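You operate a simulated robot arm through the tools that you are given. There is no shell and no other tool. Be economical: measure what you need, move in short steps, check, and stop when the job is done.

You are at the controls of a simulated two-armed robot. One attempt, no reset.

JOB
Take the cleat off the trestle, fold both stays and carry it to the clamp end.
Fine: the cleat goes down on the bench before a stay is folded; the trestle goes level in both hands.
Where things are to end (x, y in the base frame): thick cleat within 80 mm of [310, 20].

Only the result counts: the job must be done as asked and must still hold three seconds after the hand-in. Knocking over, shifting, dropping, spilling or breaking anything else fails it. Flat cloth is picked up by pressing the open fingertips on it (5 to 10 N) and closing them slowly along it; thin cloth reads only 2 to 8 mm in the jaws.

ROBOT AND FRAMES
Two 7-joint arms with two-finger parallel grippers on one trunk, on a base that drives. Base frame: it is fixed to the floor where the robot stands at the start and does not move with it; the origin is under the middle of the robot, x ahead of it, y to its left, z up. Units: mm, rad, N and s.
The left shoulder is at the start at [70, 134, 1251], the right one opposite. Places, roughly: blue stay [400, 0, 1000]; red stay [500, -100, 1000]. Payload 1.57 kg a hand.
Tool frame (each hand has its own): the origin (TCP) lies between the finger pads and is the grasp point; the fingertips stand 30 mm ahead of it; z points along the fingers, y is the line along which they close. Largest opening 80 mm; finger width 17, thickness 12; the body of the gripper, 40 by 82 mm, starts 80 mm behind the TCP.
Orientation is that of the tool frame in the base frame, as a unit quaternion [x, y, z, w]. With the fingers straight down and closing along the base's y, the tool's x points along the base's -x, its y along +y and its z along -z.

CONTROLS
- The arms move only by the tool drive_tool. It takes "left_series", "right_series" or both (then of equal length, played together; a hand with none holds still); each is a list of rows, each an object (a shift or turn left out is 0, a gripper value left out holds the last) with "delta_pos": the shift along the tool's x, y, z in units of 200 mm (1.0 is 200 mm), a list of three; "delta_rot": the turn, a rotation vector about the tool's x, y, z in units of 180 degrees (1.0 is 180 degrees), a list of three. In form: [{"delta_pos": [dx, dy, dz], "delta_rot": [wx, wy, wz]}, ...]. A call has 1 to 20 rows; each row is the pose to reach, as a shift and turn from the pose commanded when the call began, along the tool's axes at that moment. "left_grip" and "right_grip" are, for a hand that has rows, the gripper command, from -1 (shut) to 1 (fully open), values between in proportion, set as the call begins (left out, the last holds). A call with a number of a shift or a turn outside -1 to 1 is refused whole. Each row takes 0.2 s and may step no farther than 50 mm and 0.15 rad from the row before; otherwise, or with a gripper value out of range, the whole call is refused. A pose out of reach is approached as far as the arm can. The call stops where the force on the tool passes 40 N (or 10 N more than at its start, if that is more) or the arm is blocked; 0.2 s more then pass. The fingers move at their own pace (about 153 mm/s each) and stop on an object; they squeeze with about 26 N. The grip force told is the motor's: it shows also when the fingers shut on nothing. Time passes only in rows, and 0.2 s behind the last, so rows that repeat a pose let the fingers close. It gives the time, the measured TCP pose, the force on the tool (base axes), the opening and the grip force at its end, in the units of the frame above (readings bear some noise), with the torque about the TCP (base axes, N m) and any sound that the robot's microphone picked up.
- Cameras (640 x 400 px; columns grow to the right, rows downward): "scene" is now at [131.5, -32, 1474.9]; the picture's right is [-0.36, -0.93, 0.00], its down [-0.60, 0.23, -0.76] and it looks along [0.71, -0.28, -0.64] (base axes); focal length 240 px, centre (320, 200). "left" rides on the left gripper at [72, 7, -122] in its tool frame; the picture's right is [-0.09, 1.00, 0.00], its down [-0.84, -0.08, -0.54] and it looks along [-0.54, -0.05, 0.84] (tool axes); focal length 238 px, centre (320, 200). "right" rides on the right gripper at [72, -7, -122] in its tool frame; the picture's right is [0.09, 1.00, 0.00], its down [-0.84, 0.08, -0.54] and it looks along [-0.54, 0.05, 0.84] (tool axes); focal length 238 px, centre (320, 200).
- get_image(camera): a new picture of that camera. It takes no simulated time.
- lift_body(by): slides the trunk up (or, below 0, down) by that many mm; the arms and the scene camera ride with it, the base frame stays. It gives what a move gives, with no picture.
- roll_base(legs): drives the robot by 1 to 6 legs, each [ahead, left, turn to the left] in mm, mm and rad, along the robot's own axes; the way and the turn of a leg run together, so that a leg with both is an arc; at most 1500 mm and 3.142 rad a leg. The arms and the cameras ride along, it lands a little off, and it stops where it bumps. It gives what a move gives.
- pan_tilt(pan, tilt): turns the head with the scene camera to pan (to the left, within 1.501 rad either way) and tilt (down, from -0.506 to 1.204), counted from straight ahead of the robot. It gives what a move gives.
- measure_at(camera, pixels): for up to 12 pixels [column, row] of the newest picture of that camera ("zoom" is the newest enlarged one), the place [x, y, z] in the base frame of the surface seen there, good to about 2 mm. It takes no simulated time.
- zoom(camera, box): a new picture of the part [left, top, right, bottom] of that camera's present view, enlarged. It takes no simulated time.
- close_job(): hands the job in; it is judged then, once.

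Go step by step. Measure first, check grasps and placings, and put right what went wrong. The budget is 80 turns and 70 pictures, counting those below and the enlarged ones. Unless the task says otherwise, let go and move clear before handing in, and close with one line.

The tools are called after "Request:" by a JSON object that holds its "fn" and its "kwargs". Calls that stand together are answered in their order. drive_tool: Moves the arms, as the interface text tells. Its arguments: {"type":"object","properties":{"left_series":{"type":"array","items":{"type":"object","properties":{"delta_pos":{"type":"array","items":{"type":"number"}},"delta_rot":{"type":"array","items":{"type":"number"}}}}},"left_grip":{"type":"number"},"right_series":{"type":"array","items":{"type":"object","properties":{"delta_pos":{"type":"array","items":{"type":"number"}},"delta_rot":{"type":"array","items":{"type":"number"}}}}},"right_grip":{"type":"number"}},"required":[]} The other tools are called the same way: lift_body (by) slides the trunk up or down; roll_base (legs) drives the base; pan_tilt (pan, tilt) turns the head that bears the scene camera; get_image (camera) takes a picture; measure_at (camera, pixels) gives the place of the surface under pixels of a picture; zoom (camera, box) takes an enlarged picture of a part of a camera's view; close_job () hands the job in.

At the start:

```text
t: 0.0
left_eef_pos: [385.2, 64.9, 1264.3]
left_orientation: [-0.001, 1.0, 0.0, 0.0]
left_force: [-0.4, -0.2, 0.3]
left_wrist_torque: [0.0, -0.04, 0.01]
left_grip_width: 79.9
left_grip_force: 0.1
right_eef_pos: [407.5, -353.0, 1265.5]
right_orientation: [0.0, 1.0, 0.0, 0.0]
right_force: [0.0, -0.5, 0.2]
right_wrist_torque: [0.01, 0.02, 0.02]
right_grip_width: 80.0
right_grip_force: 0.0
trunk travel left (down, up): [-825.0, 115.0]
robot x, y, heading: [2.3, 0.2, -0.0]
head pan, tilt: [-0.368, 0.7]
```

scene: 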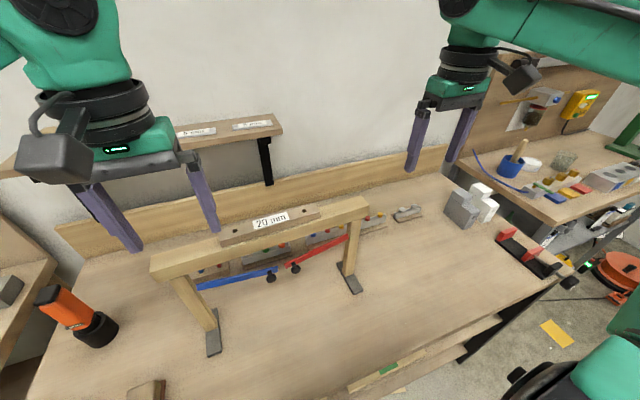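
right: 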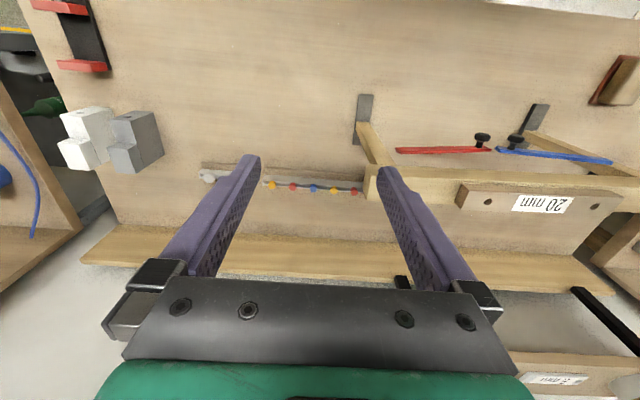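
left: 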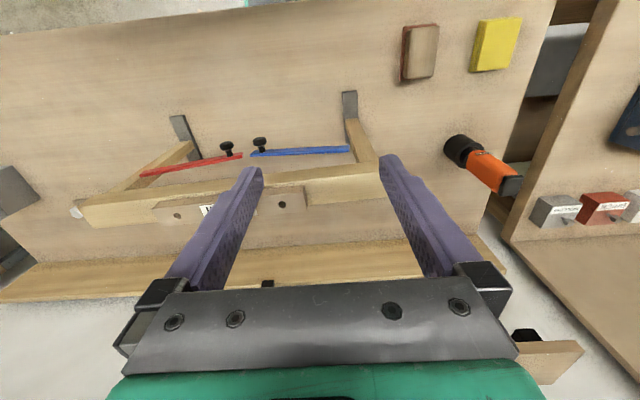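

The scene picture shows a trestle with a "20 mm" cleat on its beam (about 265,222), with a blue and a red stay below it and a red clamp near (520,250). I'll measure these first.

Request:
{"fn": "measure_at", "kwargs": {"camera": "scene", "pixels": [[270, 222], [224, 240], [316, 208], [160, 268], [366, 202], [213, 345], [352, 285], [268, 279], [296, 268], [530, 250], [250, 340], [200, 287]]}}

Request:
{"fn": "zoom", "kwargs": {"camera": "scene", "box": [140, 180, 400, 360]}}

Request:
{"fn": "zoom", "kwargs": {"camera": "scene", "box": [400, 160, 640, 320]}}

```text
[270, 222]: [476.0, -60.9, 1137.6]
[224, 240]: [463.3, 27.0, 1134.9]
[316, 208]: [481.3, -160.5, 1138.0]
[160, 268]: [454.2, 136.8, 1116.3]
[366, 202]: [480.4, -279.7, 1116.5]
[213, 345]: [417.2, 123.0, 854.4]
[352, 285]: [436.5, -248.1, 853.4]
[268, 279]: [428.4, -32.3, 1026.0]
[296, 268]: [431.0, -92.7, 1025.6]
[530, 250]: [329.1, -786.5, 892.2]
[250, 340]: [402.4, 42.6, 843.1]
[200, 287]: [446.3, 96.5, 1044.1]
```

```text
2.22 times, centred on (270, 270) of scene
```

zoom: 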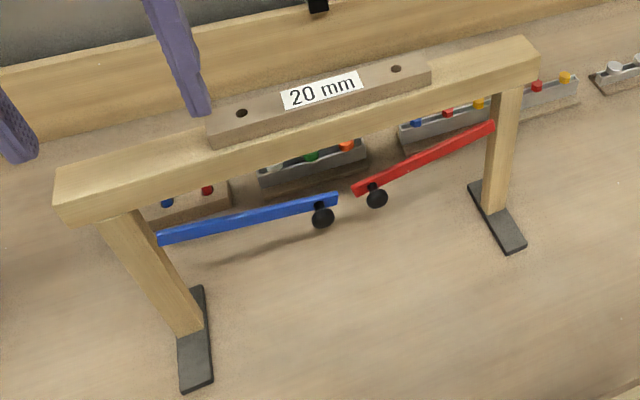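

```text
2.50 times, centred on (520, 240) of scene
```

zoom: 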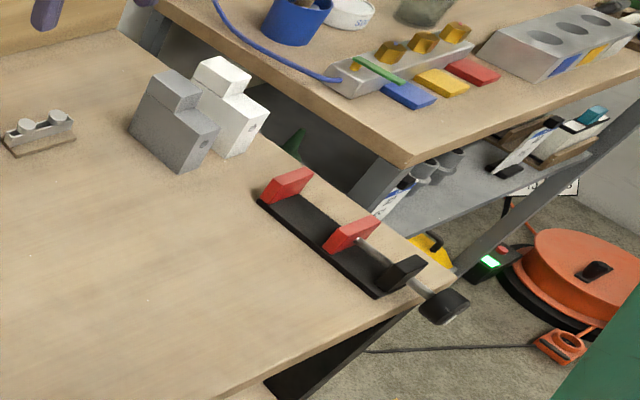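

Bench top is about z 843, beam top 1116, and the cleat top about 1137. I need the edges, the stay pivots and the clamp-end layout, so I'll measure more and get close-ups from the wrist cameras.

Request:
{"fn": "measure_at", "kwargs": {"camera": "scene", "pixels": [[390, 350], [500, 312], [560, 285], [460, 210], [485, 200], [500, 240], [556, 278], [407, 215], [100, 330], [145, 392], [386, 370], [580, 262]]}}

Request:
{"fn": "zoom", "kwargs": {"camera": "right", "box": [340, 60, 640, 250]}}

Request:
{"fn": "zoom", "kwargs": {"camera": "left", "box": [60, 60, 400, 260]}}

Request:
{"fn": "measure_at", "kwargs": {"camera": "left", "pixels": [[340, 150], [260, 153], [240, 155], [145, 174], [259, 141], [227, 148], [375, 165], [310, 205], [165, 208], [349, 95], [177, 120], [400, 60]]}}

```text
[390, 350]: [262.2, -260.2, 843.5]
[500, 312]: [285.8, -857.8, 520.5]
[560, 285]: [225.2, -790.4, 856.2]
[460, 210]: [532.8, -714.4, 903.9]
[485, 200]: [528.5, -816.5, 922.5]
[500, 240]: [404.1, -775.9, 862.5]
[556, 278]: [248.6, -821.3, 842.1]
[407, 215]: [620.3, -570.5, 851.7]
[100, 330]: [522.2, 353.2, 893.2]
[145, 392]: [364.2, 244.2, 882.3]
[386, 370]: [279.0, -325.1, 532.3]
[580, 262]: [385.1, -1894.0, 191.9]
```

```text
2.11 times, centred on (490, 155) of right
```

zoom: 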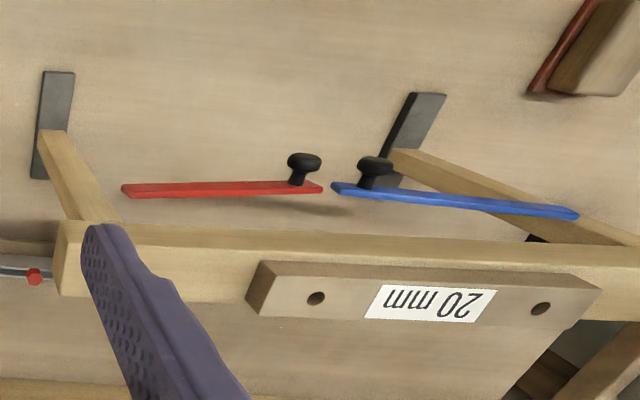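

```text
1.88 times, centred on (230, 160) of left
```

zoom: 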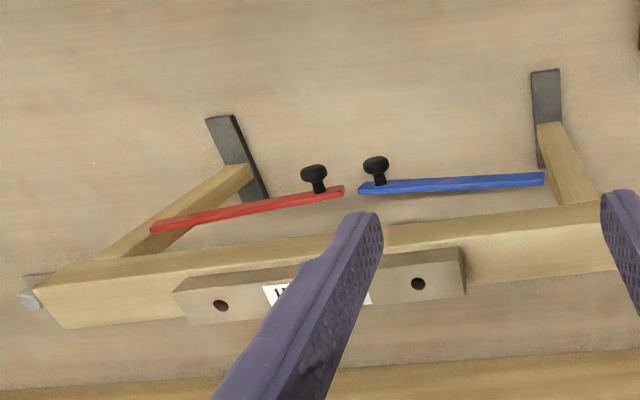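

```text
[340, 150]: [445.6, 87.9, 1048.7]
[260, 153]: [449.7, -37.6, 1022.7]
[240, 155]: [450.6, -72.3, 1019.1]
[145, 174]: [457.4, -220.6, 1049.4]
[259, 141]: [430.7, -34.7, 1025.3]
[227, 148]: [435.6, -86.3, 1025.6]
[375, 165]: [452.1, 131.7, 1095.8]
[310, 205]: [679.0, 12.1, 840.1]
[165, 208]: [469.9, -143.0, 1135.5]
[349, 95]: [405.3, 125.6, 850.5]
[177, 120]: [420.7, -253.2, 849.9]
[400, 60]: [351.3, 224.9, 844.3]
```

The stays pivot near the legs, with knobs facing the robot at their inner ends. I'll measure the cleat and beam edges next.

Request:
{"fn": "measure_at", "kwargs": {"camera": "right", "pixels": [[462, 188], [460, 205], [620, 192], [615, 210], [480, 186], [480, 205], [500, 172], [500, 180], [412, 172], [412, 186], [412, 200], [595, 186]]}}

Request:
{"fn": "measure_at", "kwargs": {"camera": "zoom", "pixels": [[190, 285], [195, 320], [180, 293], [460, 250], [465, 290], [60, 295], [68, 325], [90, 270], [380, 235], [605, 205], [612, 260], [400, 240]]}}

Request:
{"fn": "zoom", "kwargs": {"camera": "scene", "box": [210, 190, 330, 265]}}

Request:
{"fn": "measure_at", "kwargs": {"camera": "zoom", "pixels": [[10, 300], [20, 240], [15, 275], [575, 55], [585, 110], [590, 80], [300, 140], [300, 200], [300, 215], [300, 250], [300, 120], [300, 290]]}}

```text
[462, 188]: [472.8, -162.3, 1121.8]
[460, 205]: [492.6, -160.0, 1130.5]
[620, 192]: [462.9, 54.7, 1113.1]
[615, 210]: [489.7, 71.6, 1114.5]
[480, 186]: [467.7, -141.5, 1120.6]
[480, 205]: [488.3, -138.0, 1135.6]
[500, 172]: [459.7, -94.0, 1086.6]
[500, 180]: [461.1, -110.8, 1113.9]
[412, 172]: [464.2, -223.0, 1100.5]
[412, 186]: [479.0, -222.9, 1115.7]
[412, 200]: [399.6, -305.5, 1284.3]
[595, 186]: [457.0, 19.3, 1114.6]
```

```text
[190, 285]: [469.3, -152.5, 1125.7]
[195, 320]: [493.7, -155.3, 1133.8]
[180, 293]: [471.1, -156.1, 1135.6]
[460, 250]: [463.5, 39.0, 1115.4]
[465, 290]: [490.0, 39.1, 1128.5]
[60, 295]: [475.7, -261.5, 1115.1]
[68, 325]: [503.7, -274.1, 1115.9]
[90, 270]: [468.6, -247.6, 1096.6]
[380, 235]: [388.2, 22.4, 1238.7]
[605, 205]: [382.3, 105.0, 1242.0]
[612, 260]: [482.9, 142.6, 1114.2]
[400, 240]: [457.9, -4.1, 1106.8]
```

```text
5.33 times, centred on (270, 228) of scene
```

zoom: 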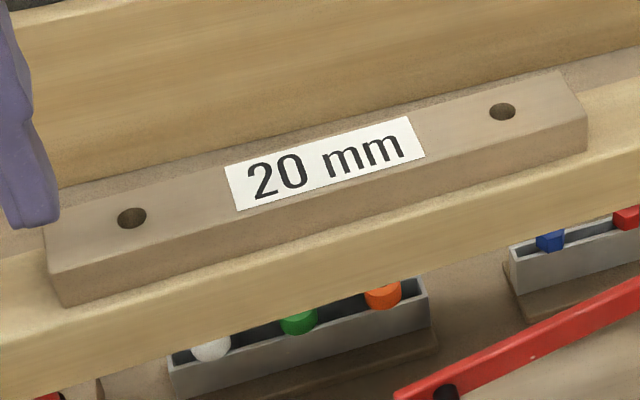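

```text
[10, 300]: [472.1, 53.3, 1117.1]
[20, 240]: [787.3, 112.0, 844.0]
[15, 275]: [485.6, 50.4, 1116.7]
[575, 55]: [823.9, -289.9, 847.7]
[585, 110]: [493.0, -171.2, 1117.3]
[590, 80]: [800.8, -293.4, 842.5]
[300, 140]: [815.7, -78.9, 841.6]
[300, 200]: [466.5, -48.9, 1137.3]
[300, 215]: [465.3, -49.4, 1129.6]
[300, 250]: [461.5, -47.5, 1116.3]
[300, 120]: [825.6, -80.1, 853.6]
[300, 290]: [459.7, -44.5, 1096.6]
```

The beam is about 40 mm wide with its front at x≈460. The cleat is about 28 mm wide, centred near (479,-61) and turned about 2°. I'll bring the left hand over it with the fingers closing along x, tips above the cleat.

Request:
{"fn": "drive_tool", "kwargs": {"left_series": [{"delta_pos": [-0.04, -0.05, 0.02], "delta_rot": [0, 0, 0.041]}, {"delta_pos": [-0.08, -0.1, 0.05], "delta_rot": [0, 0, 0.082]}, {"delta_pos": [-0.12, -0.16, 0.08], "delta_rot": [0, 0, 0.122]}, {"delta_pos": [-0.16, -0.21, 0.1], "delta_rot": [0, 0, 0.163]}, {"delta_pos": [-0.2, -0.26, 0.13], "delta_rot": [0, 0, 0.204]}, {"delta_pos": [-0.24, -0.32, 0.16], "delta_rot": [0, 0, 0.245]}, {"delta_pos": [-0.28, -0.37, 0.19], "delta_rot": [0, 0, 0.285]}, {"delta_pos": [-0.32, -0.42, 0.22], "delta_rot": [0, 0, 0.326]}, {"delta_pos": [-0.36, -0.48, 0.25], "delta_rot": [0, 0, 0.367]}, {"delta_pos": [-0.4, -0.53, 0.27], "delta_rot": [0, 0, 0.408]}, {"delta_pos": [-0.44, -0.58, 0.3], "delta_rot": [0, 0, 0.449]}, {"delta_pos": [-0.47, -0.63, 0.32], "delta_rot": [0, 0, 0.489]}, {"delta_pos": [-0.47, -0.63, 0.32], "delta_rot": [0, 0, 0.489]}], "left_grip": 1}}

Request:
{"fn": "get_image", "kwargs": {"camera": "left"}}

Request:
{"fn": "get_image", "kwargs": {"camera": "scene"}}

```text
t: 2.8
left_eef_pos: [281.7, -63.6, 1171.9]
left_orientation: [0.675, 0.738, -0.005, 0.0]
left_force: [-0.2, -0.6, -0.8]
left_wrist_torque: [0.02, 0.03, 0.03]
left_grip_width: 80.1
left_grip_force: 0.0
left hand out of reach, approached as far as the arm can: row 7, 8, 9, 10, 11, 12, 13
right_eef_pos: [409.3, -353.7, 1265.0]
right_orientation: [0.001, 1.0, 0.001, -0.002]
right_force: [0.8, 0.3, -1.5]
right_wrist_torque: [-0.03, 0.02, 0.0]
right_grip_width: 79.8
right_grip_force: 0.0
trunk travel left (down, up): [-825.0, 115.0]
robot x, y, heading: [0.3, 0.0, -0.001]
head pan, tilt: [-0.368, 0.7]
```

```text
61 pictures are left
```

left: 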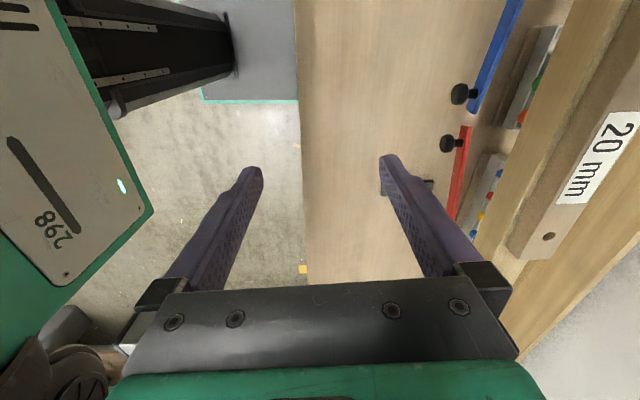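

```text
60 pictures are left
```

scene: 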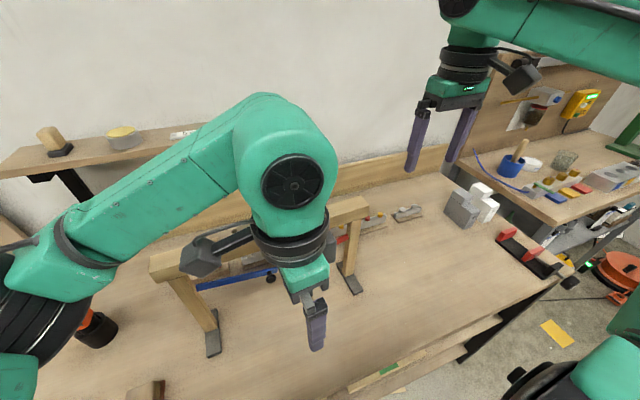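

The cleat is out of reach from here, so the base has to go forward. I'll measure the base outline and the bench's front edge and underside before driving.

Request:
{"fn": "measure_at", "kwargs": {"camera": "left", "pixels": [[60, 210], [150, 210], [115, 185], [270, 60], [200, 97], [296, 97], [230, 50], [300, 200], [310, 200], [150, 50], [240, 180], [302, 268]]}}

Request:
{"fn": "pan_tilt", "kwargs": {"pan": 0.2, "tilt": 1.2}}

Request:
{"fn": "get_image", "kwargs": {"camera": "scene"}}

```text
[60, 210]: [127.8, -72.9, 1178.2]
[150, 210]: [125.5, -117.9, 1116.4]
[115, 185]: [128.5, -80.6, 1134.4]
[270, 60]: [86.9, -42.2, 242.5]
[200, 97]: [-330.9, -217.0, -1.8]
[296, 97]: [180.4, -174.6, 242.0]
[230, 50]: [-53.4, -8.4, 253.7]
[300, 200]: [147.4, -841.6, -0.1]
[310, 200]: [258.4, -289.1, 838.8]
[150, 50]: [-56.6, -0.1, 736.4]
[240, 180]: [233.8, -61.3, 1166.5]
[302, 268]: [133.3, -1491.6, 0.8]
```

```text
t: 3.8
left_eef_pos: [279.4, -62.3, 1172.7]
left_orientation: [0.674, 0.739, -0.004, 0.001]
left_force: [-0.3, 0.2, 0.3]
left_wrist_torque: [-0.04, -0.02, -0.03]
left_grip_width: 80.1
left_grip_force: 0.0
right_eef_pos: [407.9, -352.9, 1265.3]
right_orientation: [0.001, 1.0, 0.0, -0.001]
right_force: [-0.2, 0.2, 0.2]
right_wrist_torque: [0.04, 0.01, 0.02]
right_grip_width: 80.0
right_grip_force: 0.1
trunk travel left (down, up): [-825.0, 115.0]
robot x, y, heading: [1.1, 1.6, 0.001]
head pan, tilt: [0.201, 1.201]
```

```text
59 pictures are left
```

scene: 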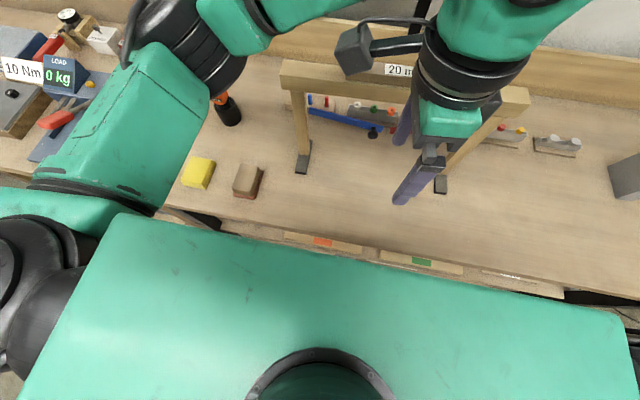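

The base top is at z≈242 and already seems to reach under the bench, with something at z≈530 below the front edge. I'll zoom in to see what is under the bench before driving.

Request:
{"fn": "zoom", "kwargs": {"camera": "scene", "box": [160, 200, 640, 340]}}

Request:
{"fn": "measure_at", "kwargs": {"camera": "scene", "pixels": [[322, 240], [420, 261], [520, 283], [600, 300], [565, 290], [300, 236], [200, 212], [198, 172], [247, 180], [560, 300], [210, 222], [300, 226]]}}

Request:
{"fn": "pan_tilt", "kwargs": {"pan": -1.2, "tilt": 0.8}}

Request:
{"fn": "get_image", "kwargs": {"camera": "scene"}}

```text
1.33 times, centred on (400, 270) of scene
```

zoom: 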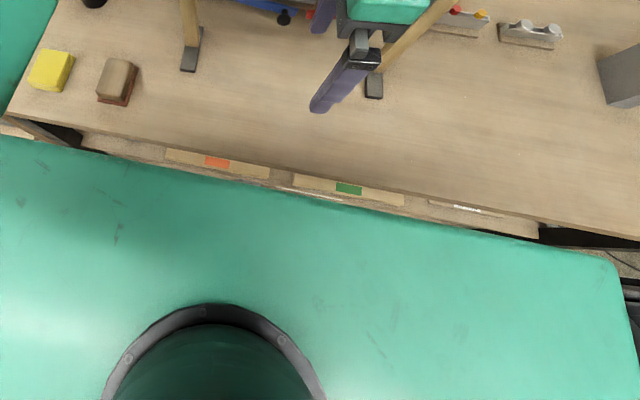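

```text
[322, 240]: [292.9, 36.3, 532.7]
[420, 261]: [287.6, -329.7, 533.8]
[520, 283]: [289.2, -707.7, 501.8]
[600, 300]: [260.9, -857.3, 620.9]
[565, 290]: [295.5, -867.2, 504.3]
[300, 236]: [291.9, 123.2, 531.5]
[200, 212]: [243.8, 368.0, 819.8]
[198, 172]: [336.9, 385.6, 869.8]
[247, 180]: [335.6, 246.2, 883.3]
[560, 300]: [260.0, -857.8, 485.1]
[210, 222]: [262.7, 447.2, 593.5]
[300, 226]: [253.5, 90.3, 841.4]
```

```text
t: 5.3
left_eef_pos: [281.1, -61.5, 1172.3]
left_orientation: [0.674, 0.739, -0.003, 0.0]
left_force: [-0.2, 0.6, -0.6]
left_wrist_torque: [-0.02, 0.05, 0.0]
left_grip_width: 80.0
left_grip_force: 0.0
right_eef_pos: [408.6, -353.8, 1266.1]
right_orientation: [0.0, 1.0, 0.0, 0.0]
right_force: [1.0, 0.0, 1.2]
right_wrist_torque: [0.0, -0.01, 0.02]
right_grip_width: 80.2
right_grip_force: 0.1
trunk travel left (down, up): [-825.0, 115.0]
robot x, y, heading: [3.5, 3.3, 0.0]
head pan, tilt: [-1.201, 0.799]
```

```text
57 pictures are left
```

scene: 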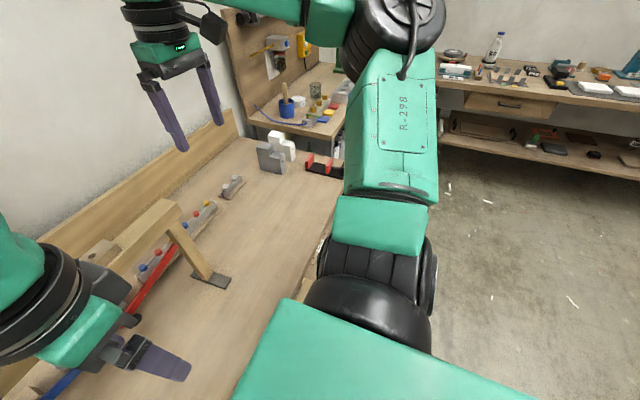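

The base can pass under the bench: the column front is at x≈-53, the shelf is at about 500, and the bench legs are far apart. First I'll raise the left hand clear and pull the right hand back, then check.

Request:
{"fn": "drive_tool", "kwargs": {"left_series": [{"delta_pos": [0, -0.12, -0.1]}, {"delta_pos": [0, -0.24, -0.2]}, {"delta_pos": [0, -0.36, -0.25]}, {"delta_pos": [0, -0.48, -0.25]}, {"delta_pos": [0, -0.5, -0.25]}], "right_series": [{"delta_pos": [0.1, 0, 0]}, {"delta_pos": [0.2, 0, 0]}, {"delta_pos": [0.3, 0, 0]}, {"delta_pos": [0.4, 0, 0]}, {"delta_pos": [0.5, 0, 0]}]}}

```text
t: 6.5
left_eef_pos: [180.5, -71.3, 1218.5]
left_orientation: [0.674, 0.739, -0.004, 0.001]
left_force: [0.7, -0.4, -0.6]
left_wrist_torque: [0.0, 0.01, 0.03]
left_grip_width: 79.7
left_grip_force: 0.1
right_eef_pos: [306.6, -354.2, 1263.9]
right_orientation: [0.0, 1.0, 0.0, 0.001]
right_force: [-0.2, 0.4, 0.0]
right_wrist_torque: [0.01, -0.01, 0.01]
right_grip_width: 79.9
right_grip_force: 0.1
trunk travel left (down, up): [-825.0, 115.0]
robot x, y, heading: [0.5, -0.4, 0.001]
head pan, tilt: [-1.201, 0.799]
```

Deltas count from the reached pose. The left hand's tips are now at about 1188, clear of the cleat, so I'll drive forward 200 and right 120 to put the cleat on the left hand's side.

Request:
{"fn": "roll_base", "kwargs": {"legs": [[100, -60, 0], [100, -60, 0]]}}

Request:
{"fn": "pan_tilt", "kwargs": {"pan": 0.3, "tilt": 0.9}}

Request:
{"fn": "get_image", "kwargs": {"camera": "scene"}}

```text
t: 8.0
left_eef_pos: [219.8, -101.2, 1219.5]
left_orientation: [0.675, 0.738, -0.004, 0.003]
left_force: [-0.1, 0.3, 0.5]
left_wrist_torque: [-0.02, -0.05, 0.02]
left_grip_width: 79.9
left_grip_force: 0.1
right_eef_pos: [344.5, -384.6, 1266.3]
right_orientation: [0.0, 1.0, 0.0, 0.001]
right_force: [-1.2, 0.3, -0.3]
right_wrist_torque: [-0.02, -0.05, -0.01]
right_grip_width: 79.8
right_grip_force: 0.0
trunk travel left (down, up): [-825.0, 115.0]
robot x, y, heading: [40.7, -31.6, -0.002]
head pan, tilt: [-1.201, 0.799]
stopped in leg 2: the robot was blocked; the commanded pose is now the measured one
```

```text
t: 9.6
left_eef_pos: [223.0, -103.6, 1218.3]
left_orientation: [0.674, 0.738, -0.005, 0.001]
left_force: [-0.5, 0.2, 0.8]
left_wrist_torque: [0.01, -0.02, 0.03]
left_grip_width: 80.2
left_grip_force: 0.1
right_eef_pos: [348.9, -385.9, 1264.4]
right_orientation: [0.0, 1.0, 0.0, 0.0]
right_force: [0.4, 0.8, 0.3]
right_wrist_torque: [0.0, 0.0, 0.0]
right_grip_width: 79.9
right_grip_force: 0.0
trunk travel left (down, up): [-825.0, 115.0]
robot x, y, heading: [41.9, -30.4, 0.002]
head pan, tilt: [0.3, 0.901]
```

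```text
56 pictures are left
```

scene: 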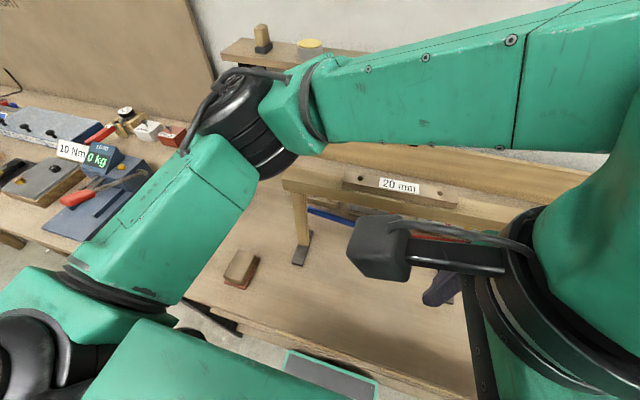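

The base was blocked at x≈42. I'll measure the base front and check what blocks it and where the left hand is.

Request:
{"fn": "measure_at", "kwargs": {"camera": "scene", "pixels": [[289, 353], [375, 382], [300, 360], [340, 375], [330, 350], [230, 325], [400, 375], [395, 183], [300, 255]]}}

Request:
{"fn": "zoom", "kwargs": {"camera": "scene", "box": [160, 280, 480, 400]}}

```text
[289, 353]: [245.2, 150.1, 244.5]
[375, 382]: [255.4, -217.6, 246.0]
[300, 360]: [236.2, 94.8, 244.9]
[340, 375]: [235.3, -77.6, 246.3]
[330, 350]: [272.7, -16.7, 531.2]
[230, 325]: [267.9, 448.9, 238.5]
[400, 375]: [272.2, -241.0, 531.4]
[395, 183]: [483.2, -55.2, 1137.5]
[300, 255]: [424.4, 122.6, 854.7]
```

```text
2.00 times, centred on (320, 340) of scene
```

zoom: 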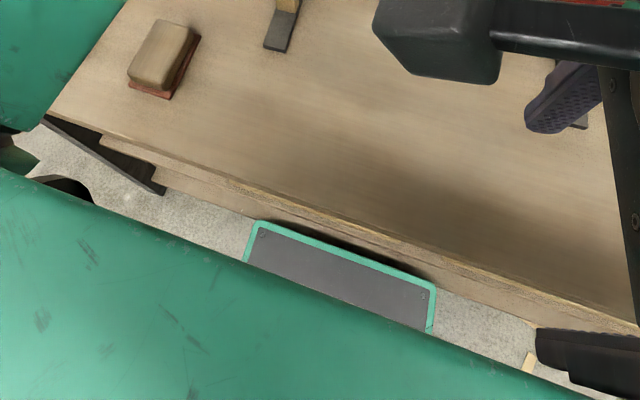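

The base front is at x≈255, against the bench, so x≈42 is the limit. With the wrist above the shoulder, raising the trunk should add reach, so I'll lift it and try extending.

Request:
{"fn": "lift_body", "kwargs": {"by": 110}}

Request:
{"fn": "drive_tool", "kwargs": {"left_series": [{"delta_pos": [0.02, 0.1, 0.05]}, {"delta_pos": [0.04, 0.2, 0.1]}, {"delta_pos": [0.06, 0.3, 0.15]}, {"delta_pos": [0.08, 0.4, 0.2]}, {"delta_pos": [0.1, 0.5, 0.25]}, {"delta_pos": [0.1, 0.6, 0.3]}, {"delta_pos": [0.1, 0.7, 0.35]}, {"delta_pos": [0.1, 0.8, 0.4]}, {"delta_pos": [0.1, 0.9, 0.45]}, {"delta_pos": [0.1, 1.0, 0.5]}]}}

```text
t: 11.0
left_eef_pos: [223.2, -103.4, 1328.2]
left_orientation: [0.676, 0.737, -0.004, 0.0]
left_force: [0.3, 0.3, -0.2]
left_wrist_torque: [-0.01, -0.02, 0.0]
left_grip_width: 80.1
left_grip_force: 0.0
right_eef_pos: [347.7, -386.4, 1374.7]
right_orientation: [0.0, 1.0, 0.0, 0.0]
right_force: [1.1, -0.1, -0.5]
right_wrist_torque: [0.01, -0.02, -0.01]
right_grip_width: 79.8
right_grip_force: 0.0
trunk travel left (down, up): [-935.0, 5.0]
robot x, y, heading: [42.9, -28.8, -0.004]
head pan, tilt: [0.3, 0.901]
```

```text
t: 13.2
left_eef_pos: [320.4, -74.5, 1277.0]
left_orientation: [0.675, 0.738, -0.004, 0.0]
left_force: [0.0, -0.3, -0.5]
left_wrist_torque: [0.02, 0.01, 0.03]
left_grip_width: 80.0
left_grip_force: 0.0
left hand out of reach, approached as far as the arm can: row 6, 7, 8, 9, 10
right_eef_pos: [348.0, -385.8, 1374.9]
right_orientation: [0.0, 1.0, 0.0, 0.001]
right_force: [-0.8, 0.1, -1.2]
right_wrist_torque: [-0.02, 0.01, -0.01]
right_grip_width: 80.3
right_grip_force: 0.0
trunk travel left (down, up): [-935.0, 5.0]
robot x, y, heading: [41.8, -33.7, -0.001]
head pan, tilt: [0.3, 0.901]
```

The left hand stops when reaching inward across the body, while the right hand started at 400 mm from its shoulder on its outer side. I'll move the base right so the cleat sits on the left hand's outer side.

Request:
{"fn": "roll_base", "kwargs": {"legs": [[-6, -200, 0]]}}

Request:
{"fn": "drive_tool", "kwargs": {"left_series": [{"delta_pos": [0.1, 0.1, 0.05]}, {"delta_pos": [0.2, 0.2, 0.1]}, {"delta_pos": [0.3, 0.3, 0.15]}, {"delta_pos": [0.4, 0.4, 0.2]}, {"delta_pos": [0.5, 0.45, 0.25]}, {"delta_pos": [0.6, 0.5, 0.3]}, {"delta_pos": [0.7, 0.55, 0.35]}, {"delta_pos": [0.8, 0.6, 0.4]}, {"delta_pos": [0.9, 0.65, 0.4]}, {"delta_pos": [1.0, 0.7, 0.4]}]}}

```text
t: 14.8
left_eef_pos: [314.9, -267.5, 1276.0]
left_orientation: [0.675, 0.738, -0.006, 0.003]
left_force: [0.0, 0.7, 0.1]
left_wrist_torque: [-0.02, 0.0, -0.03]
left_grip_width: 80.1
left_grip_force: 0.1
right_eef_pos: [341.8, -579.7, 1377.1]
right_orientation: [0.0, 1.0, -0.003, 0.0]
right_force: [0.2, 1.0, 0.4]
right_wrist_torque: [-0.05, -0.04, -0.06]
right_grip_width: 80.0
right_grip_force: 0.1
trunk travel left (down, up): [-935.0, 5.0]
robot x, y, heading: [34.9, -233.0, -0.002]
head pan, tilt: [0.3, 0.901]
```

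```text
t: 17.0
left_eef_pos: [286.8, -173.4, 1258.9]
left_orientation: [0.674, 0.739, -0.004, 0.002]
left_force: [-0.4, 0.0, -0.3]
left_wrist_torque: [0.01, 0.02, -0.01]
left_grip_width: 79.9
left_grip_force: 0.1
left hand out of reach, approached as far as the arm can: row 1, 2, 3, 4, 5, 6, 7, 8, 9, 10
right_eef_pos: [341.9, -585.0, 1375.6]
right_orientation: [-0.001, 1.0, -0.001, 0.0]
right_force: [-0.2, -0.6, 0.7]
right_wrist_torque: [-0.02, 0.0, -0.01]
right_grip_width: 79.9
right_grip_force: 0.1
trunk travel left (down, up): [-935.0, 5.0]
robot x, y, heading: [33.7, -233.5, -0.0]
head pan, tilt: [0.3, 0.901]
```

Going outward made it worse, which points to a wrist-yaw limit in this orientation. I'll turn the left hand the other way by about 177°, which gives the same closing line.

Request:
{"fn": "drive_tool", "kwargs": {"left_series": [{"delta_rot": [0, 0, -0.045]}, {"delta_rot": [0, 0, -0.09]}, {"delta_rot": [0, 0, -0.135]}, {"delta_rot": [0, 0, -0.18]}, {"delta_rot": [0, 0, -0.225]}, {"delta_rot": [0, 0, -0.27]}, {"delta_rot": [0, 0, -0.315]}, {"delta_rot": [0, 0, -0.36]}, {"delta_rot": [0, 0, -0.405]}, {"delta_rot": [0, 0, -0.45]}, {"delta_rot": [0, 0, -0.491]}]}}

Request:
{"fn": "drive_tool", "kwargs": {"left_series": [{"delta_rot": [0, 0, -0.045]}, {"delta_rot": [0, 0, -0.09]}, {"delta_rot": [0, 0, -0.135]}, {"delta_rot": [0, 0, -0.18]}, {"delta_rot": [0, 0, -0.225]}, {"delta_rot": [0, 0, -0.27]}, {"delta_rot": [0, 0, -0.315]}, {"delta_rot": [0, 0, -0.36]}, {"delta_rot": [0, 0, -0.405]}, {"delta_rot": [0, 0, -0.45]}, {"delta_rot": [0, 0, -0.491]}]}}

```text
t: 19.4
left_eef_pos: [286.7, -181.6, 1252.9]
left_orientation: [-0.032, 0.999, -0.003, -0.002]
left_force: [0.6, 0.1, 0.7]
left_wrist_torque: [0.0, -0.01, 0.03]
left_grip_width: 80.1
left_grip_force: 0.0
right_eef_pos: [342.0, -585.3, 1375.0]
right_orientation: [0.001, 1.0, 0.0, 0.0]
right_force: [0.1, -0.4, 0.2]
right_wrist_torque: [-0.02, -0.01, 0.01]
right_grip_width: 79.9
right_grip_force: 0.0
trunk travel left (down, up): [-935.0, 5.0]
robot x, y, heading: [38.9, -233.3, 0.001]
head pan, tilt: [0.3, 0.901]
```

```text
t: 21.8
left_eef_pos: [286.5, -182.8, 1252.0]
left_orientation: [0.719, -0.695, 0.0, 0.004]
left_force: [-0.7, -0.2, -0.4]
left_wrist_torque: [0.03, 0.01, 0.01]
left_grip_width: 80.0
left_grip_force: 0.0
right_eef_pos: [341.8, -584.4, 1374.5]
right_orientation: [0.001, 1.0, 0.0, 0.001]
right_force: [0.2, -0.1, -0.1]
right_wrist_torque: [-0.01, -0.01, 0.02]
right_grip_width: 79.8
right_grip_force: 0.0
trunk travel left (down, up): [-935.0, 5.0]
robot x, y, heading: [33.3, -234.2, -0.003]
head pan, tilt: [0.3, 0.901]
```

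The orientation is now right for the closing line. Extending toward the cleat at (479,-61,1200).

Request:
{"fn": "drive_tool", "kwargs": {"left_series": [{"delta_pos": [-0.058, -0.098, 0.026]}, {"delta_pos": [-0.115, -0.196, 0.052]}, {"delta_pos": [-0.173, -0.294, 0.078]}, {"delta_pos": [-0.231, -0.392, 0.104]}, {"delta_pos": [-0.288, -0.49, 0.13]}, {"delta_pos": [-0.346, -0.588, 0.156]}, {"delta_pos": [-0.404, -0.686, 0.182]}, {"delta_pos": [-0.462, -0.784, 0.208]}, {"delta_pos": [-0.519, -0.882, 0.234]}, {"delta_pos": [-0.577, -0.98, 0.26]}, {"delta_pos": [-0.577, -0.98, 0.26]}]}}

Request:
{"fn": "get_image", "kwargs": {"camera": "left"}}

Request:
{"fn": "get_image", "kwargs": {"camera": "scene"}}

```text
t: 24.2
left_eef_pos: [478.1, -59.9, 1198.8]
left_orientation: [0.718, -0.696, 0.001, 0.005]
left_force: [-0.2, -0.5, 0.9]
left_wrist_torque: [0.01, -0.01, 0.0]
left_grip_width: 80.3
left_grip_force: 0.0
right_eef_pos: [341.0, -584.1, 1375.6]
right_orientation: [0.001, 1.0, 0.0, 0.0]
right_force: [0.5, -0.1, 0.0]
right_wrist_torque: [0.03, 0.01, 0.01]
right_grip_width: 80.1
right_grip_force: 0.0
trunk travel left (down, up): [-935.0, 5.0]
robot x, y, heading: [36.0, -230.3, -0.002]
head pan, tilt: [0.3, 0.901]
```

```text
54 pictures are left
```

left: 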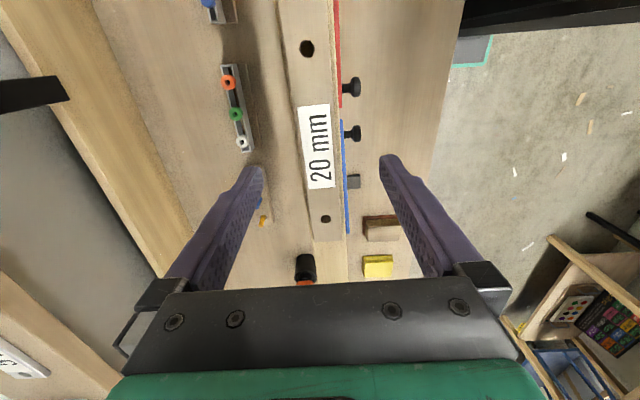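

```text
53 pictures are left
```

scene: 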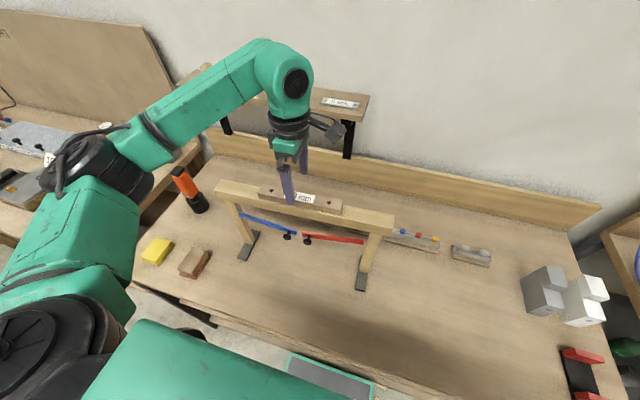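

Reached. The cleat lies centred between the fingers at about (315,145). I'll verify its edges before going down.

Request:
{"fn": "measure_at", "kwargs": {"camera": "left", "pixels": [[297, 145], [292, 145], [331, 145], [335, 145], [339, 200], [342, 215], [309, 215], [327, 240], [281, 20], [332, 20], [314, 232], [305, 215]]}}

```text
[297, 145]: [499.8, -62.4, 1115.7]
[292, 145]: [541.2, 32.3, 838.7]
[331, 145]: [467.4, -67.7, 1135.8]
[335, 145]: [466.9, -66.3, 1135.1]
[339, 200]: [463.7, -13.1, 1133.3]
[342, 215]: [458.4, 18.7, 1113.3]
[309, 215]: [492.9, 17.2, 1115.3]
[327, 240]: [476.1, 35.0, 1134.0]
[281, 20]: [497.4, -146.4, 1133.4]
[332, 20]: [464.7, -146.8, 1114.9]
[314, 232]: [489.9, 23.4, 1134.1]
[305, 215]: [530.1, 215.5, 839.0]
```

The cleat is centred at x≈480. Going down to TCP ≈1150, with tips just above the beam, and closing.

Request:
{"fn": "drive_tool", "kwargs": {"left_series": [{"delta_pos": [0, 0, 0.1]}, {"delta_pos": [0, 0, 0.2]}, {"delta_pos": [0, -0.005, 0.24]}, {"delta_pos": [0, -0.005, 0.24]}]}}

Request:
{"fn": "drive_tool", "kwargs": {"left_series": [{"delta_pos": [0, 0, 0]}, {"delta_pos": [0, 0, 0]}, {"delta_pos": [0, 0, 0]}], "left_grip": -1}}

```text
t: 25.2
left_eef_pos: [478.6, -60.3, 1150.1]
left_orientation: [0.719, -0.695, 0.002, 0.004]
left_force: [-0.4, -0.6, -0.6]
left_wrist_torque: [0.04, 0.0, 0.01]
left_grip_width: 79.9
left_grip_force: 0.0
right_eef_pos: [342.1, -585.8, 1374.1]
right_orientation: [0.0, 1.0, -0.001, 0.0]
right_force: [-0.2, -0.6, -0.7]
right_wrist_torque: [0.01, -0.01, -0.01]
right_grip_width: 79.8
right_grip_force: 0.0
trunk travel left (down, up): [-935.0, 5.0]
robot x, y, heading: [35.7, -231.1, -0.002]
head pan, tilt: [0.3, 0.901]
```

```text
t: 26.0
left_eef_pos: [479.5, -59.9, 1149.7]
left_orientation: [0.718, -0.696, 0.001, 0.004]
left_force: [0.2, -0.1, 0.3]
left_wrist_torque: [-0.05, 0.01, 0.0]
left_grip_width: 29.7
left_grip_force: 26.4
right_eef_pos: [342.3, -585.0, 1375.2]
right_orientation: [0.001, 1.0, 0.0, 0.001]
right_force: [-0.2, 0.2, -0.1]
right_wrist_torque: [0.03, -0.02, -0.01]
right_grip_width: 80.0
right_grip_force: 0.1
trunk travel left (down, up): [-935.0, 5.0]
robot x, y, heading: [33.7, -234.9, -0.001]
head pan, tilt: [0.3, 0.901]
```

The cleat is gripped (29.7 mm, 26 N). Lifting it straight up and bringing it back over the bench front.

Request:
{"fn": "drive_tool", "kwargs": {"left_series": [{"delta_pos": [0, 0, -0.1]}, {"delta_pos": [0, 0, -0.2]}, {"delta_pos": [0, 0, -0.3]}, {"delta_pos": [0, 0.1, -0.3]}, {"delta_pos": [0, 0.2, -0.3]}, {"delta_pos": [0, 0.3, -0.3]}, {"delta_pos": [0, 0.4, -0.3]}, {"delta_pos": [0, 0.5, -0.3]}, {"delta_pos": [0, 0.6, -0.3]}, {"delta_pos": [0, 0.7, -0.3]}, {"delta_pos": [0, 0.8, -0.3]}, {"delta_pos": [0, 0.84, -0.3]}]}}

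Request:
{"fn": "roll_base", "kwargs": {"legs": [[0, 80, 0]]}}

Request:
{"fn": "get_image", "kwargs": {"camera": "scene"}}

```text
t: 28.6
left_eef_pos: [309.9, -66.6, 1212.1]
left_orientation: [0.719, -0.695, 0.002, 0.004]
left_force: [-0.8, 0.4, -1.7]
left_wrist_torque: [-0.02, 0.02, 0.02]
left_grip_width: 29.7
left_grip_force: 26.3
right_eef_pos: [342.3, -584.9, 1375.3]
right_orientation: [0.0, 1.0, -0.001, 0.0]
right_force: [0.1, 0.5, -0.4]
right_wrist_torque: [0.01, -0.02, -0.01]
right_grip_width: 80.2
right_grip_force: 0.0
trunk travel left (down, up): [-935.0, 5.0]
robot x, y, heading: [33.8, -232.1, 0.002]
head pan, tilt: [0.3, 0.901]
```

```text
t: 29.6
left_eef_pos: [310.6, 3.9, 1213.0]
left_orientation: [0.718, -0.696, -0.002, 0.001]
left_force: [0.8, -1.2, -2.0]
left_wrist_torque: [0.07, 0.0, 0.01]
left_grip_width: 29.6
left_grip_force: 25.7
right_eef_pos: [342.4, -517.7, 1373.0]
right_orientation: [0.001, 1.0, 0.004, -0.001]
right_force: [-1.5, 0.8, -0.4]
right_wrist_torque: [0.09, 0.0, -0.02]
right_grip_width: 80.1
right_grip_force: 0.0
trunk travel left (down, up): [-935.0, 5.0]
robot x, y, heading: [34.9, -159.1, 0.0]
head pan, tilt: [0.3, 0.901]
```

```text
52 pictures are left
```

scene: 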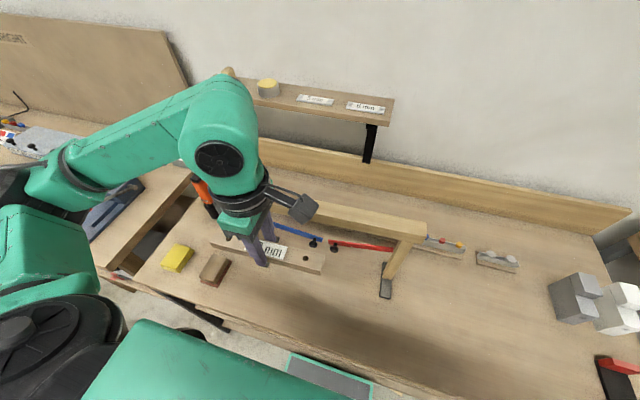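

The cleat hangs level in the hand. Before lowering the trunk I'll check how high the left elbow and right arm sit above the side bench.

Request:
{"fn": "measure_at", "kwargs": {"camera": "scene", "pixels": [[50, 290], [55, 190], [30, 260], [90, 270], [100, 210], [30, 330], [90, 180], [140, 350], [275, 225], [180, 258]]}}

Request:
{"fn": "lift_body", "kwargs": {"by": -150}}

Request:
{"fn": "get_image", "kwargs": {"camera": "scene"}}

```text
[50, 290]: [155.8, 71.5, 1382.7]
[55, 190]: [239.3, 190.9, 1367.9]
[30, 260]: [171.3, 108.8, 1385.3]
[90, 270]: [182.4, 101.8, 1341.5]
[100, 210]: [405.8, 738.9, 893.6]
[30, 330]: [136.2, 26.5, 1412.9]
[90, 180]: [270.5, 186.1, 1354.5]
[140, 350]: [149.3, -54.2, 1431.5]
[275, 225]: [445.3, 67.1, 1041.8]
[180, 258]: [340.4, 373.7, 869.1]
```

```text
t: 31.4
left_eef_pos: [310.4, 13.1, 1061.7]
left_orientation: [0.718, -0.696, 0.0, 0.004]
left_force: [0.1, 0.6, -2.5]
left_wrist_torque: [0.0, 0.01, 0.0]
left_grip_width: 29.6
left_grip_force: 25.8
right_eef_pos: [343.1, -505.8, 1225.1]
right_orientation: [0.001, 1.0, 0.0, -0.001]
right_force: [-0.3, -0.1, -0.1]
right_wrist_torque: [0.01, -0.03, 0.02]
right_grip_width: 79.8
right_grip_force: 0.0
trunk travel left (down, up): [-785.0, 155.0]
robot x, y, heading: [32.5, -147.9, 0.002]
head pan, tilt: [0.3, 0.901]
```

```text
51 pictures are left
```

scene: 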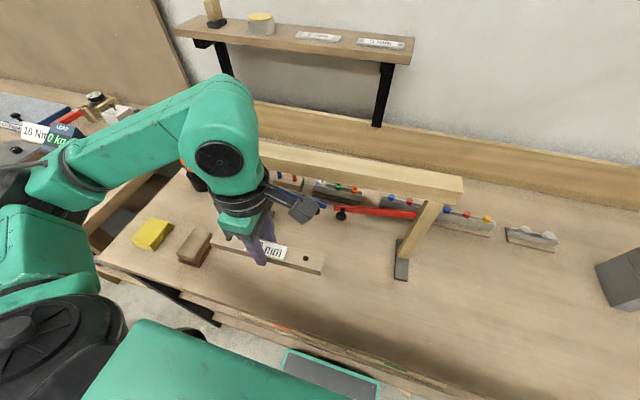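

The arm is well clear of everything. Lowering another 160 mm, then finishing with the arm.

Request:
{"fn": "lift_body", "kwargs": {"by": -160}}

Request:
{"fn": "get_image", "kwargs": {"camera": "scene"}}

Request:
{"fn": "get_image", "kwargs": {"camera": "left"}}

```text
t: 33.2
left_eef_pos: [311.1, 14.0, 901.2]
left_orientation: [0.718, -0.696, 0.0, 0.004]
left_force: [-0.8, 0.5, -1.9]
left_wrist_torque: [0.0, 0.02, 0.0]
left_grip_width: 29.5
left_grip_force: 25.7
right_eef_pos: [342.7, -506.6, 1066.0]
right_orientation: [0.001, 1.0, 0.001, 0.0]
right_force: [-0.1, 0.4, -0.6]
right_wrist_torque: [0.02, -0.04, -0.02]
right_grip_width: 80.1
right_grip_force: 0.1
trunk travel left (down, up): [-625.0, 315.0]
robot x, y, heading: [33.2, -153.8, -0.002]
head pan, tilt: [0.3, 0.901]
```

```text
50 pictures are left
```

scene: 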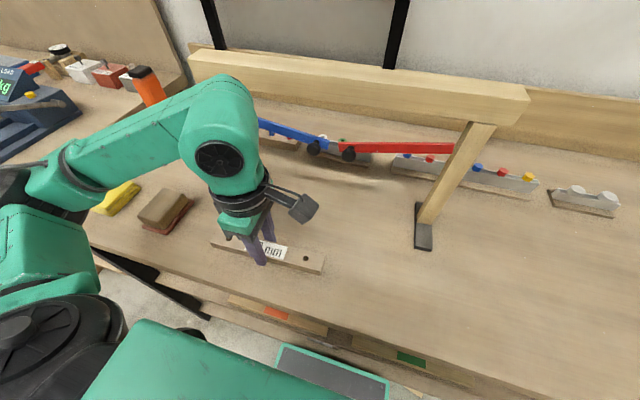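

```text
49 pictures are left
```

left: 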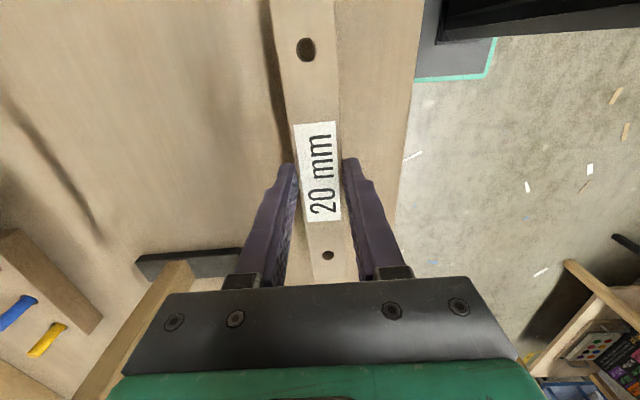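

The space under the cleat is clear. Lowering the last ~25 mm until it touches.

Request:
{"fn": "drive_tool", "kwargs": {"left_series": [{"delta_pos": [0, 0, 0.05]}, {"delta_pos": [0, 0, 0.1]}, {"delta_pos": [0, 0, 0.115]}, {"delta_pos": [0, 0, 0.12]}, {"delta_pos": [0, 0, 0.12]}]}}

```text
t: 34.4
left_eef_pos: [311.1, 11.8, 877.1]
left_orientation: [0.718, -0.696, 0.0, 0.004]
left_force: [-0.7, -0.2, -1.9]
left_wrist_torque: [-0.03, 0.01, 0.01]
left_grip_width: 29.5
left_grip_force: 25.2
right_eef_pos: [342.3, -506.9, 1064.9]
right_orientation: [0.001, 1.0, 0.0, -0.001]
right_force: [-0.5, -0.2, -0.2]
right_wrist_torque: [-0.03, -0.02, 0.0]
right_grip_width: 80.1
right_grip_force: 0.1
trunk travel left (down, up): [-625.0, 315.0]
robot x, y, heading: [34.4, -153.7, 0.001]
head pan, tilt: [0.3, 0.901]
```

Request:
{"fn": "drive_tool", "kwargs": {"left_series": [{"delta_pos": [0, 0, 0.007]}, {"delta_pos": [0, 0, 0.014]}, {"delta_pos": [0, 0, 0.014]}]}}

```text
t: 35.2
left_eef_pos: [310.2, 12.6, 876.0]
left_orientation: [0.718, -0.696, 0.002, 0.004]
left_force: [2.1, 1.5, 8.5]
left_wrist_torque: [0.4, -0.28, 0.03]
left_grip_width: 29.5
left_grip_force: 26.5
right_eef_pos: [341.9, -506.4, 1065.3]
right_orientation: [0.002, 1.0, 0.0, 0.0]
right_force: [0.4, -0.2, 0.6]
right_wrist_torque: [-0.01, 0.01, 0.0]
right_grip_width: 80.2
right_grip_force: 0.1
trunk travel left (down, up): [-625.0, 315.0]
robot x, y, heading: [32.7, -154.1, -0.008]
head pan, tilt: [0.3, 0.901]
```

The force is now 8.5 N upward, so the cleat rests on the bench. Releasing and rising clear.

Request:
{"fn": "drive_tool", "kwargs": {"left_series": [{"delta_pos": [0, 0, 0]}, {"delta_pos": [0, 0, 0]}, {"delta_pos": [0, 0, -0.05]}, {"delta_pos": [0, 0, -0.2]}, {"delta_pos": [0, 0, -0.4]}, {"delta_pos": [0, 0, -0.6]}, {"delta_pos": [0, 0, -0.7]}], "left_grip": 0.6}}

Request:
{"fn": "get_image", "kwargs": {"camera": "left"}}

Request:
{"fn": "zoom", "kwargs": {"camera": "scene", "box": [180, 30, 540, 255]}}

```text
t: 36.8
left_eef_pos: [311.0, 13.6, 1017.6]
left_orientation: [0.718, -0.696, 0.0, 0.004]
left_force: [-0.6, 0.5, -0.2]
left_wrist_torque: [-0.02, 0.01, 0.0]
left_grip_width: 64.0
left_grip_force: 0.1
right_eef_pos: [342.3, -506.5, 1065.0]
right_orientation: [0.0, 1.0, 0.0, 0.0]
right_force: [0.0, -0.8, 0.2]
right_wrist_torque: [-0.04, 0.03, 0.02]
right_grip_width: 79.9
right_grip_force: 0.0
trunk travel left (down, up): [-625.0, 315.0]
robot x, y, heading: [36.2, -158.6, 0.0]
head pan, tilt: [0.3, 0.901]
```

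```text
48 pictures are left
```

left: 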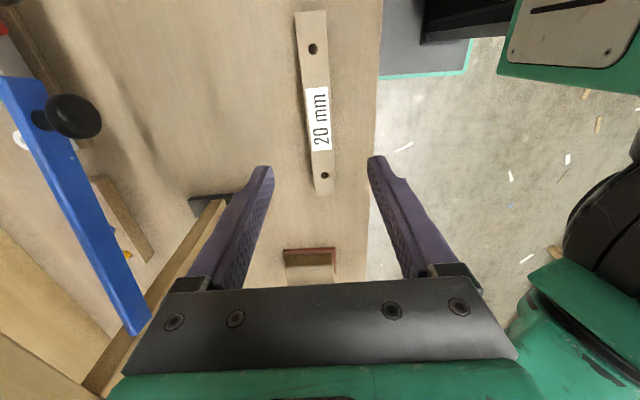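

```text
1.78 times, centred on (360, 142) of scene
```

zoom: 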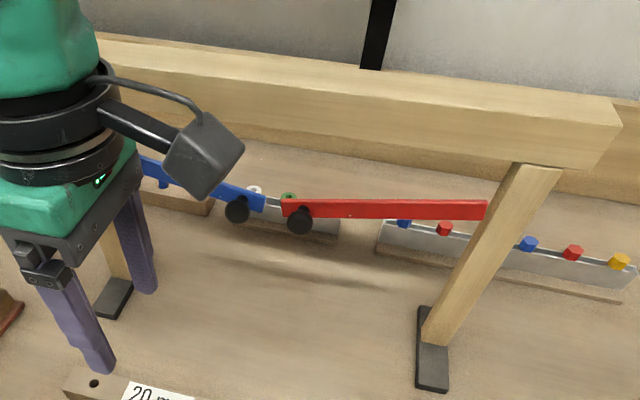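

The cleat is down near (311,13). Now to learn how the stays hinge: I'll measure along both and look at the red one's pivot up close.

Request:
{"fn": "measure_at", "kwargs": {"camera": "zoom", "pixels": [[290, 208], [340, 208], [400, 209], [450, 210], [480, 210], [300, 220], [238, 210], [255, 200], [510, 200], [440, 320], [560, 120], [560, 152]]}}

Request:
{"fn": "zoom", "kwargs": {"camera": "scene", "box": [390, 110, 510, 190]}}

Request:
{"fn": "zoom", "kwargs": {"camera": "left", "box": [0, 60, 200, 340]}}

Request:
{"fn": "measure_at", "kwargs": {"camera": "left", "pixels": [[75, 115], [45, 118], [25, 100], [60, 180], [100, 260], [130, 315], [140, 330], [10, 90], [210, 210], [190, 230], [110, 370], [35, 360]]}}

```text
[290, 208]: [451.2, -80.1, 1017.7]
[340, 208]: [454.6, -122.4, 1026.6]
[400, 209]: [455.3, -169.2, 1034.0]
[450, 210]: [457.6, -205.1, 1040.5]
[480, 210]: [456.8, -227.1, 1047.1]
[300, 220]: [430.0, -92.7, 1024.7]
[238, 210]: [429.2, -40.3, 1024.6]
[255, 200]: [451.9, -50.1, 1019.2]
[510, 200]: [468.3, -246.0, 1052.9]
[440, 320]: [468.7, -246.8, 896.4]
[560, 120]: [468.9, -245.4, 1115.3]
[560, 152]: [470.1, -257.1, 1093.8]
```

```text
5.00 times, centred on (450, 150) of scene
```

zoom: 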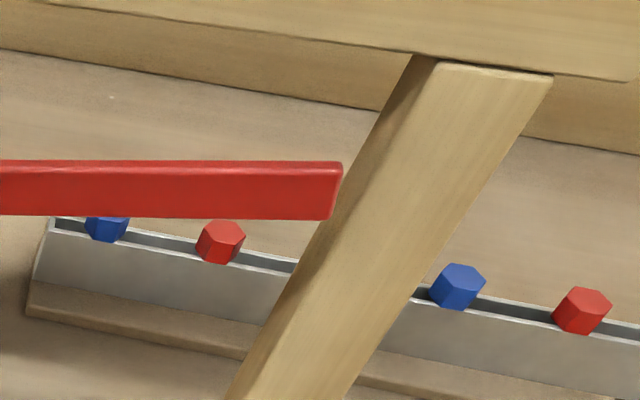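

```text
1.43 times, centred on (100, 200) of left
```

zoom: 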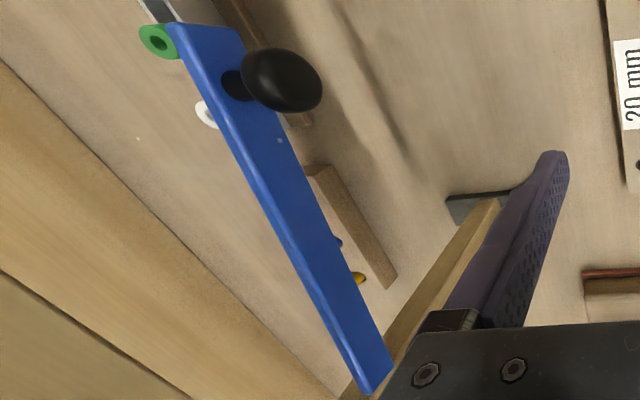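

```text
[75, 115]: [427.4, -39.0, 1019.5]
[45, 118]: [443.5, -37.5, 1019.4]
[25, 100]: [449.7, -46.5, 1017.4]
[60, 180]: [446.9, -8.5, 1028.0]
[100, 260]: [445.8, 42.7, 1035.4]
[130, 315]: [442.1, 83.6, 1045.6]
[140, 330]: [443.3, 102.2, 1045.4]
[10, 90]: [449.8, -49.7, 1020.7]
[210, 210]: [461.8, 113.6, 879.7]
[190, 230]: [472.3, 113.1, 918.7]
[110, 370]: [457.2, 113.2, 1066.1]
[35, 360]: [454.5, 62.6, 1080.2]
```

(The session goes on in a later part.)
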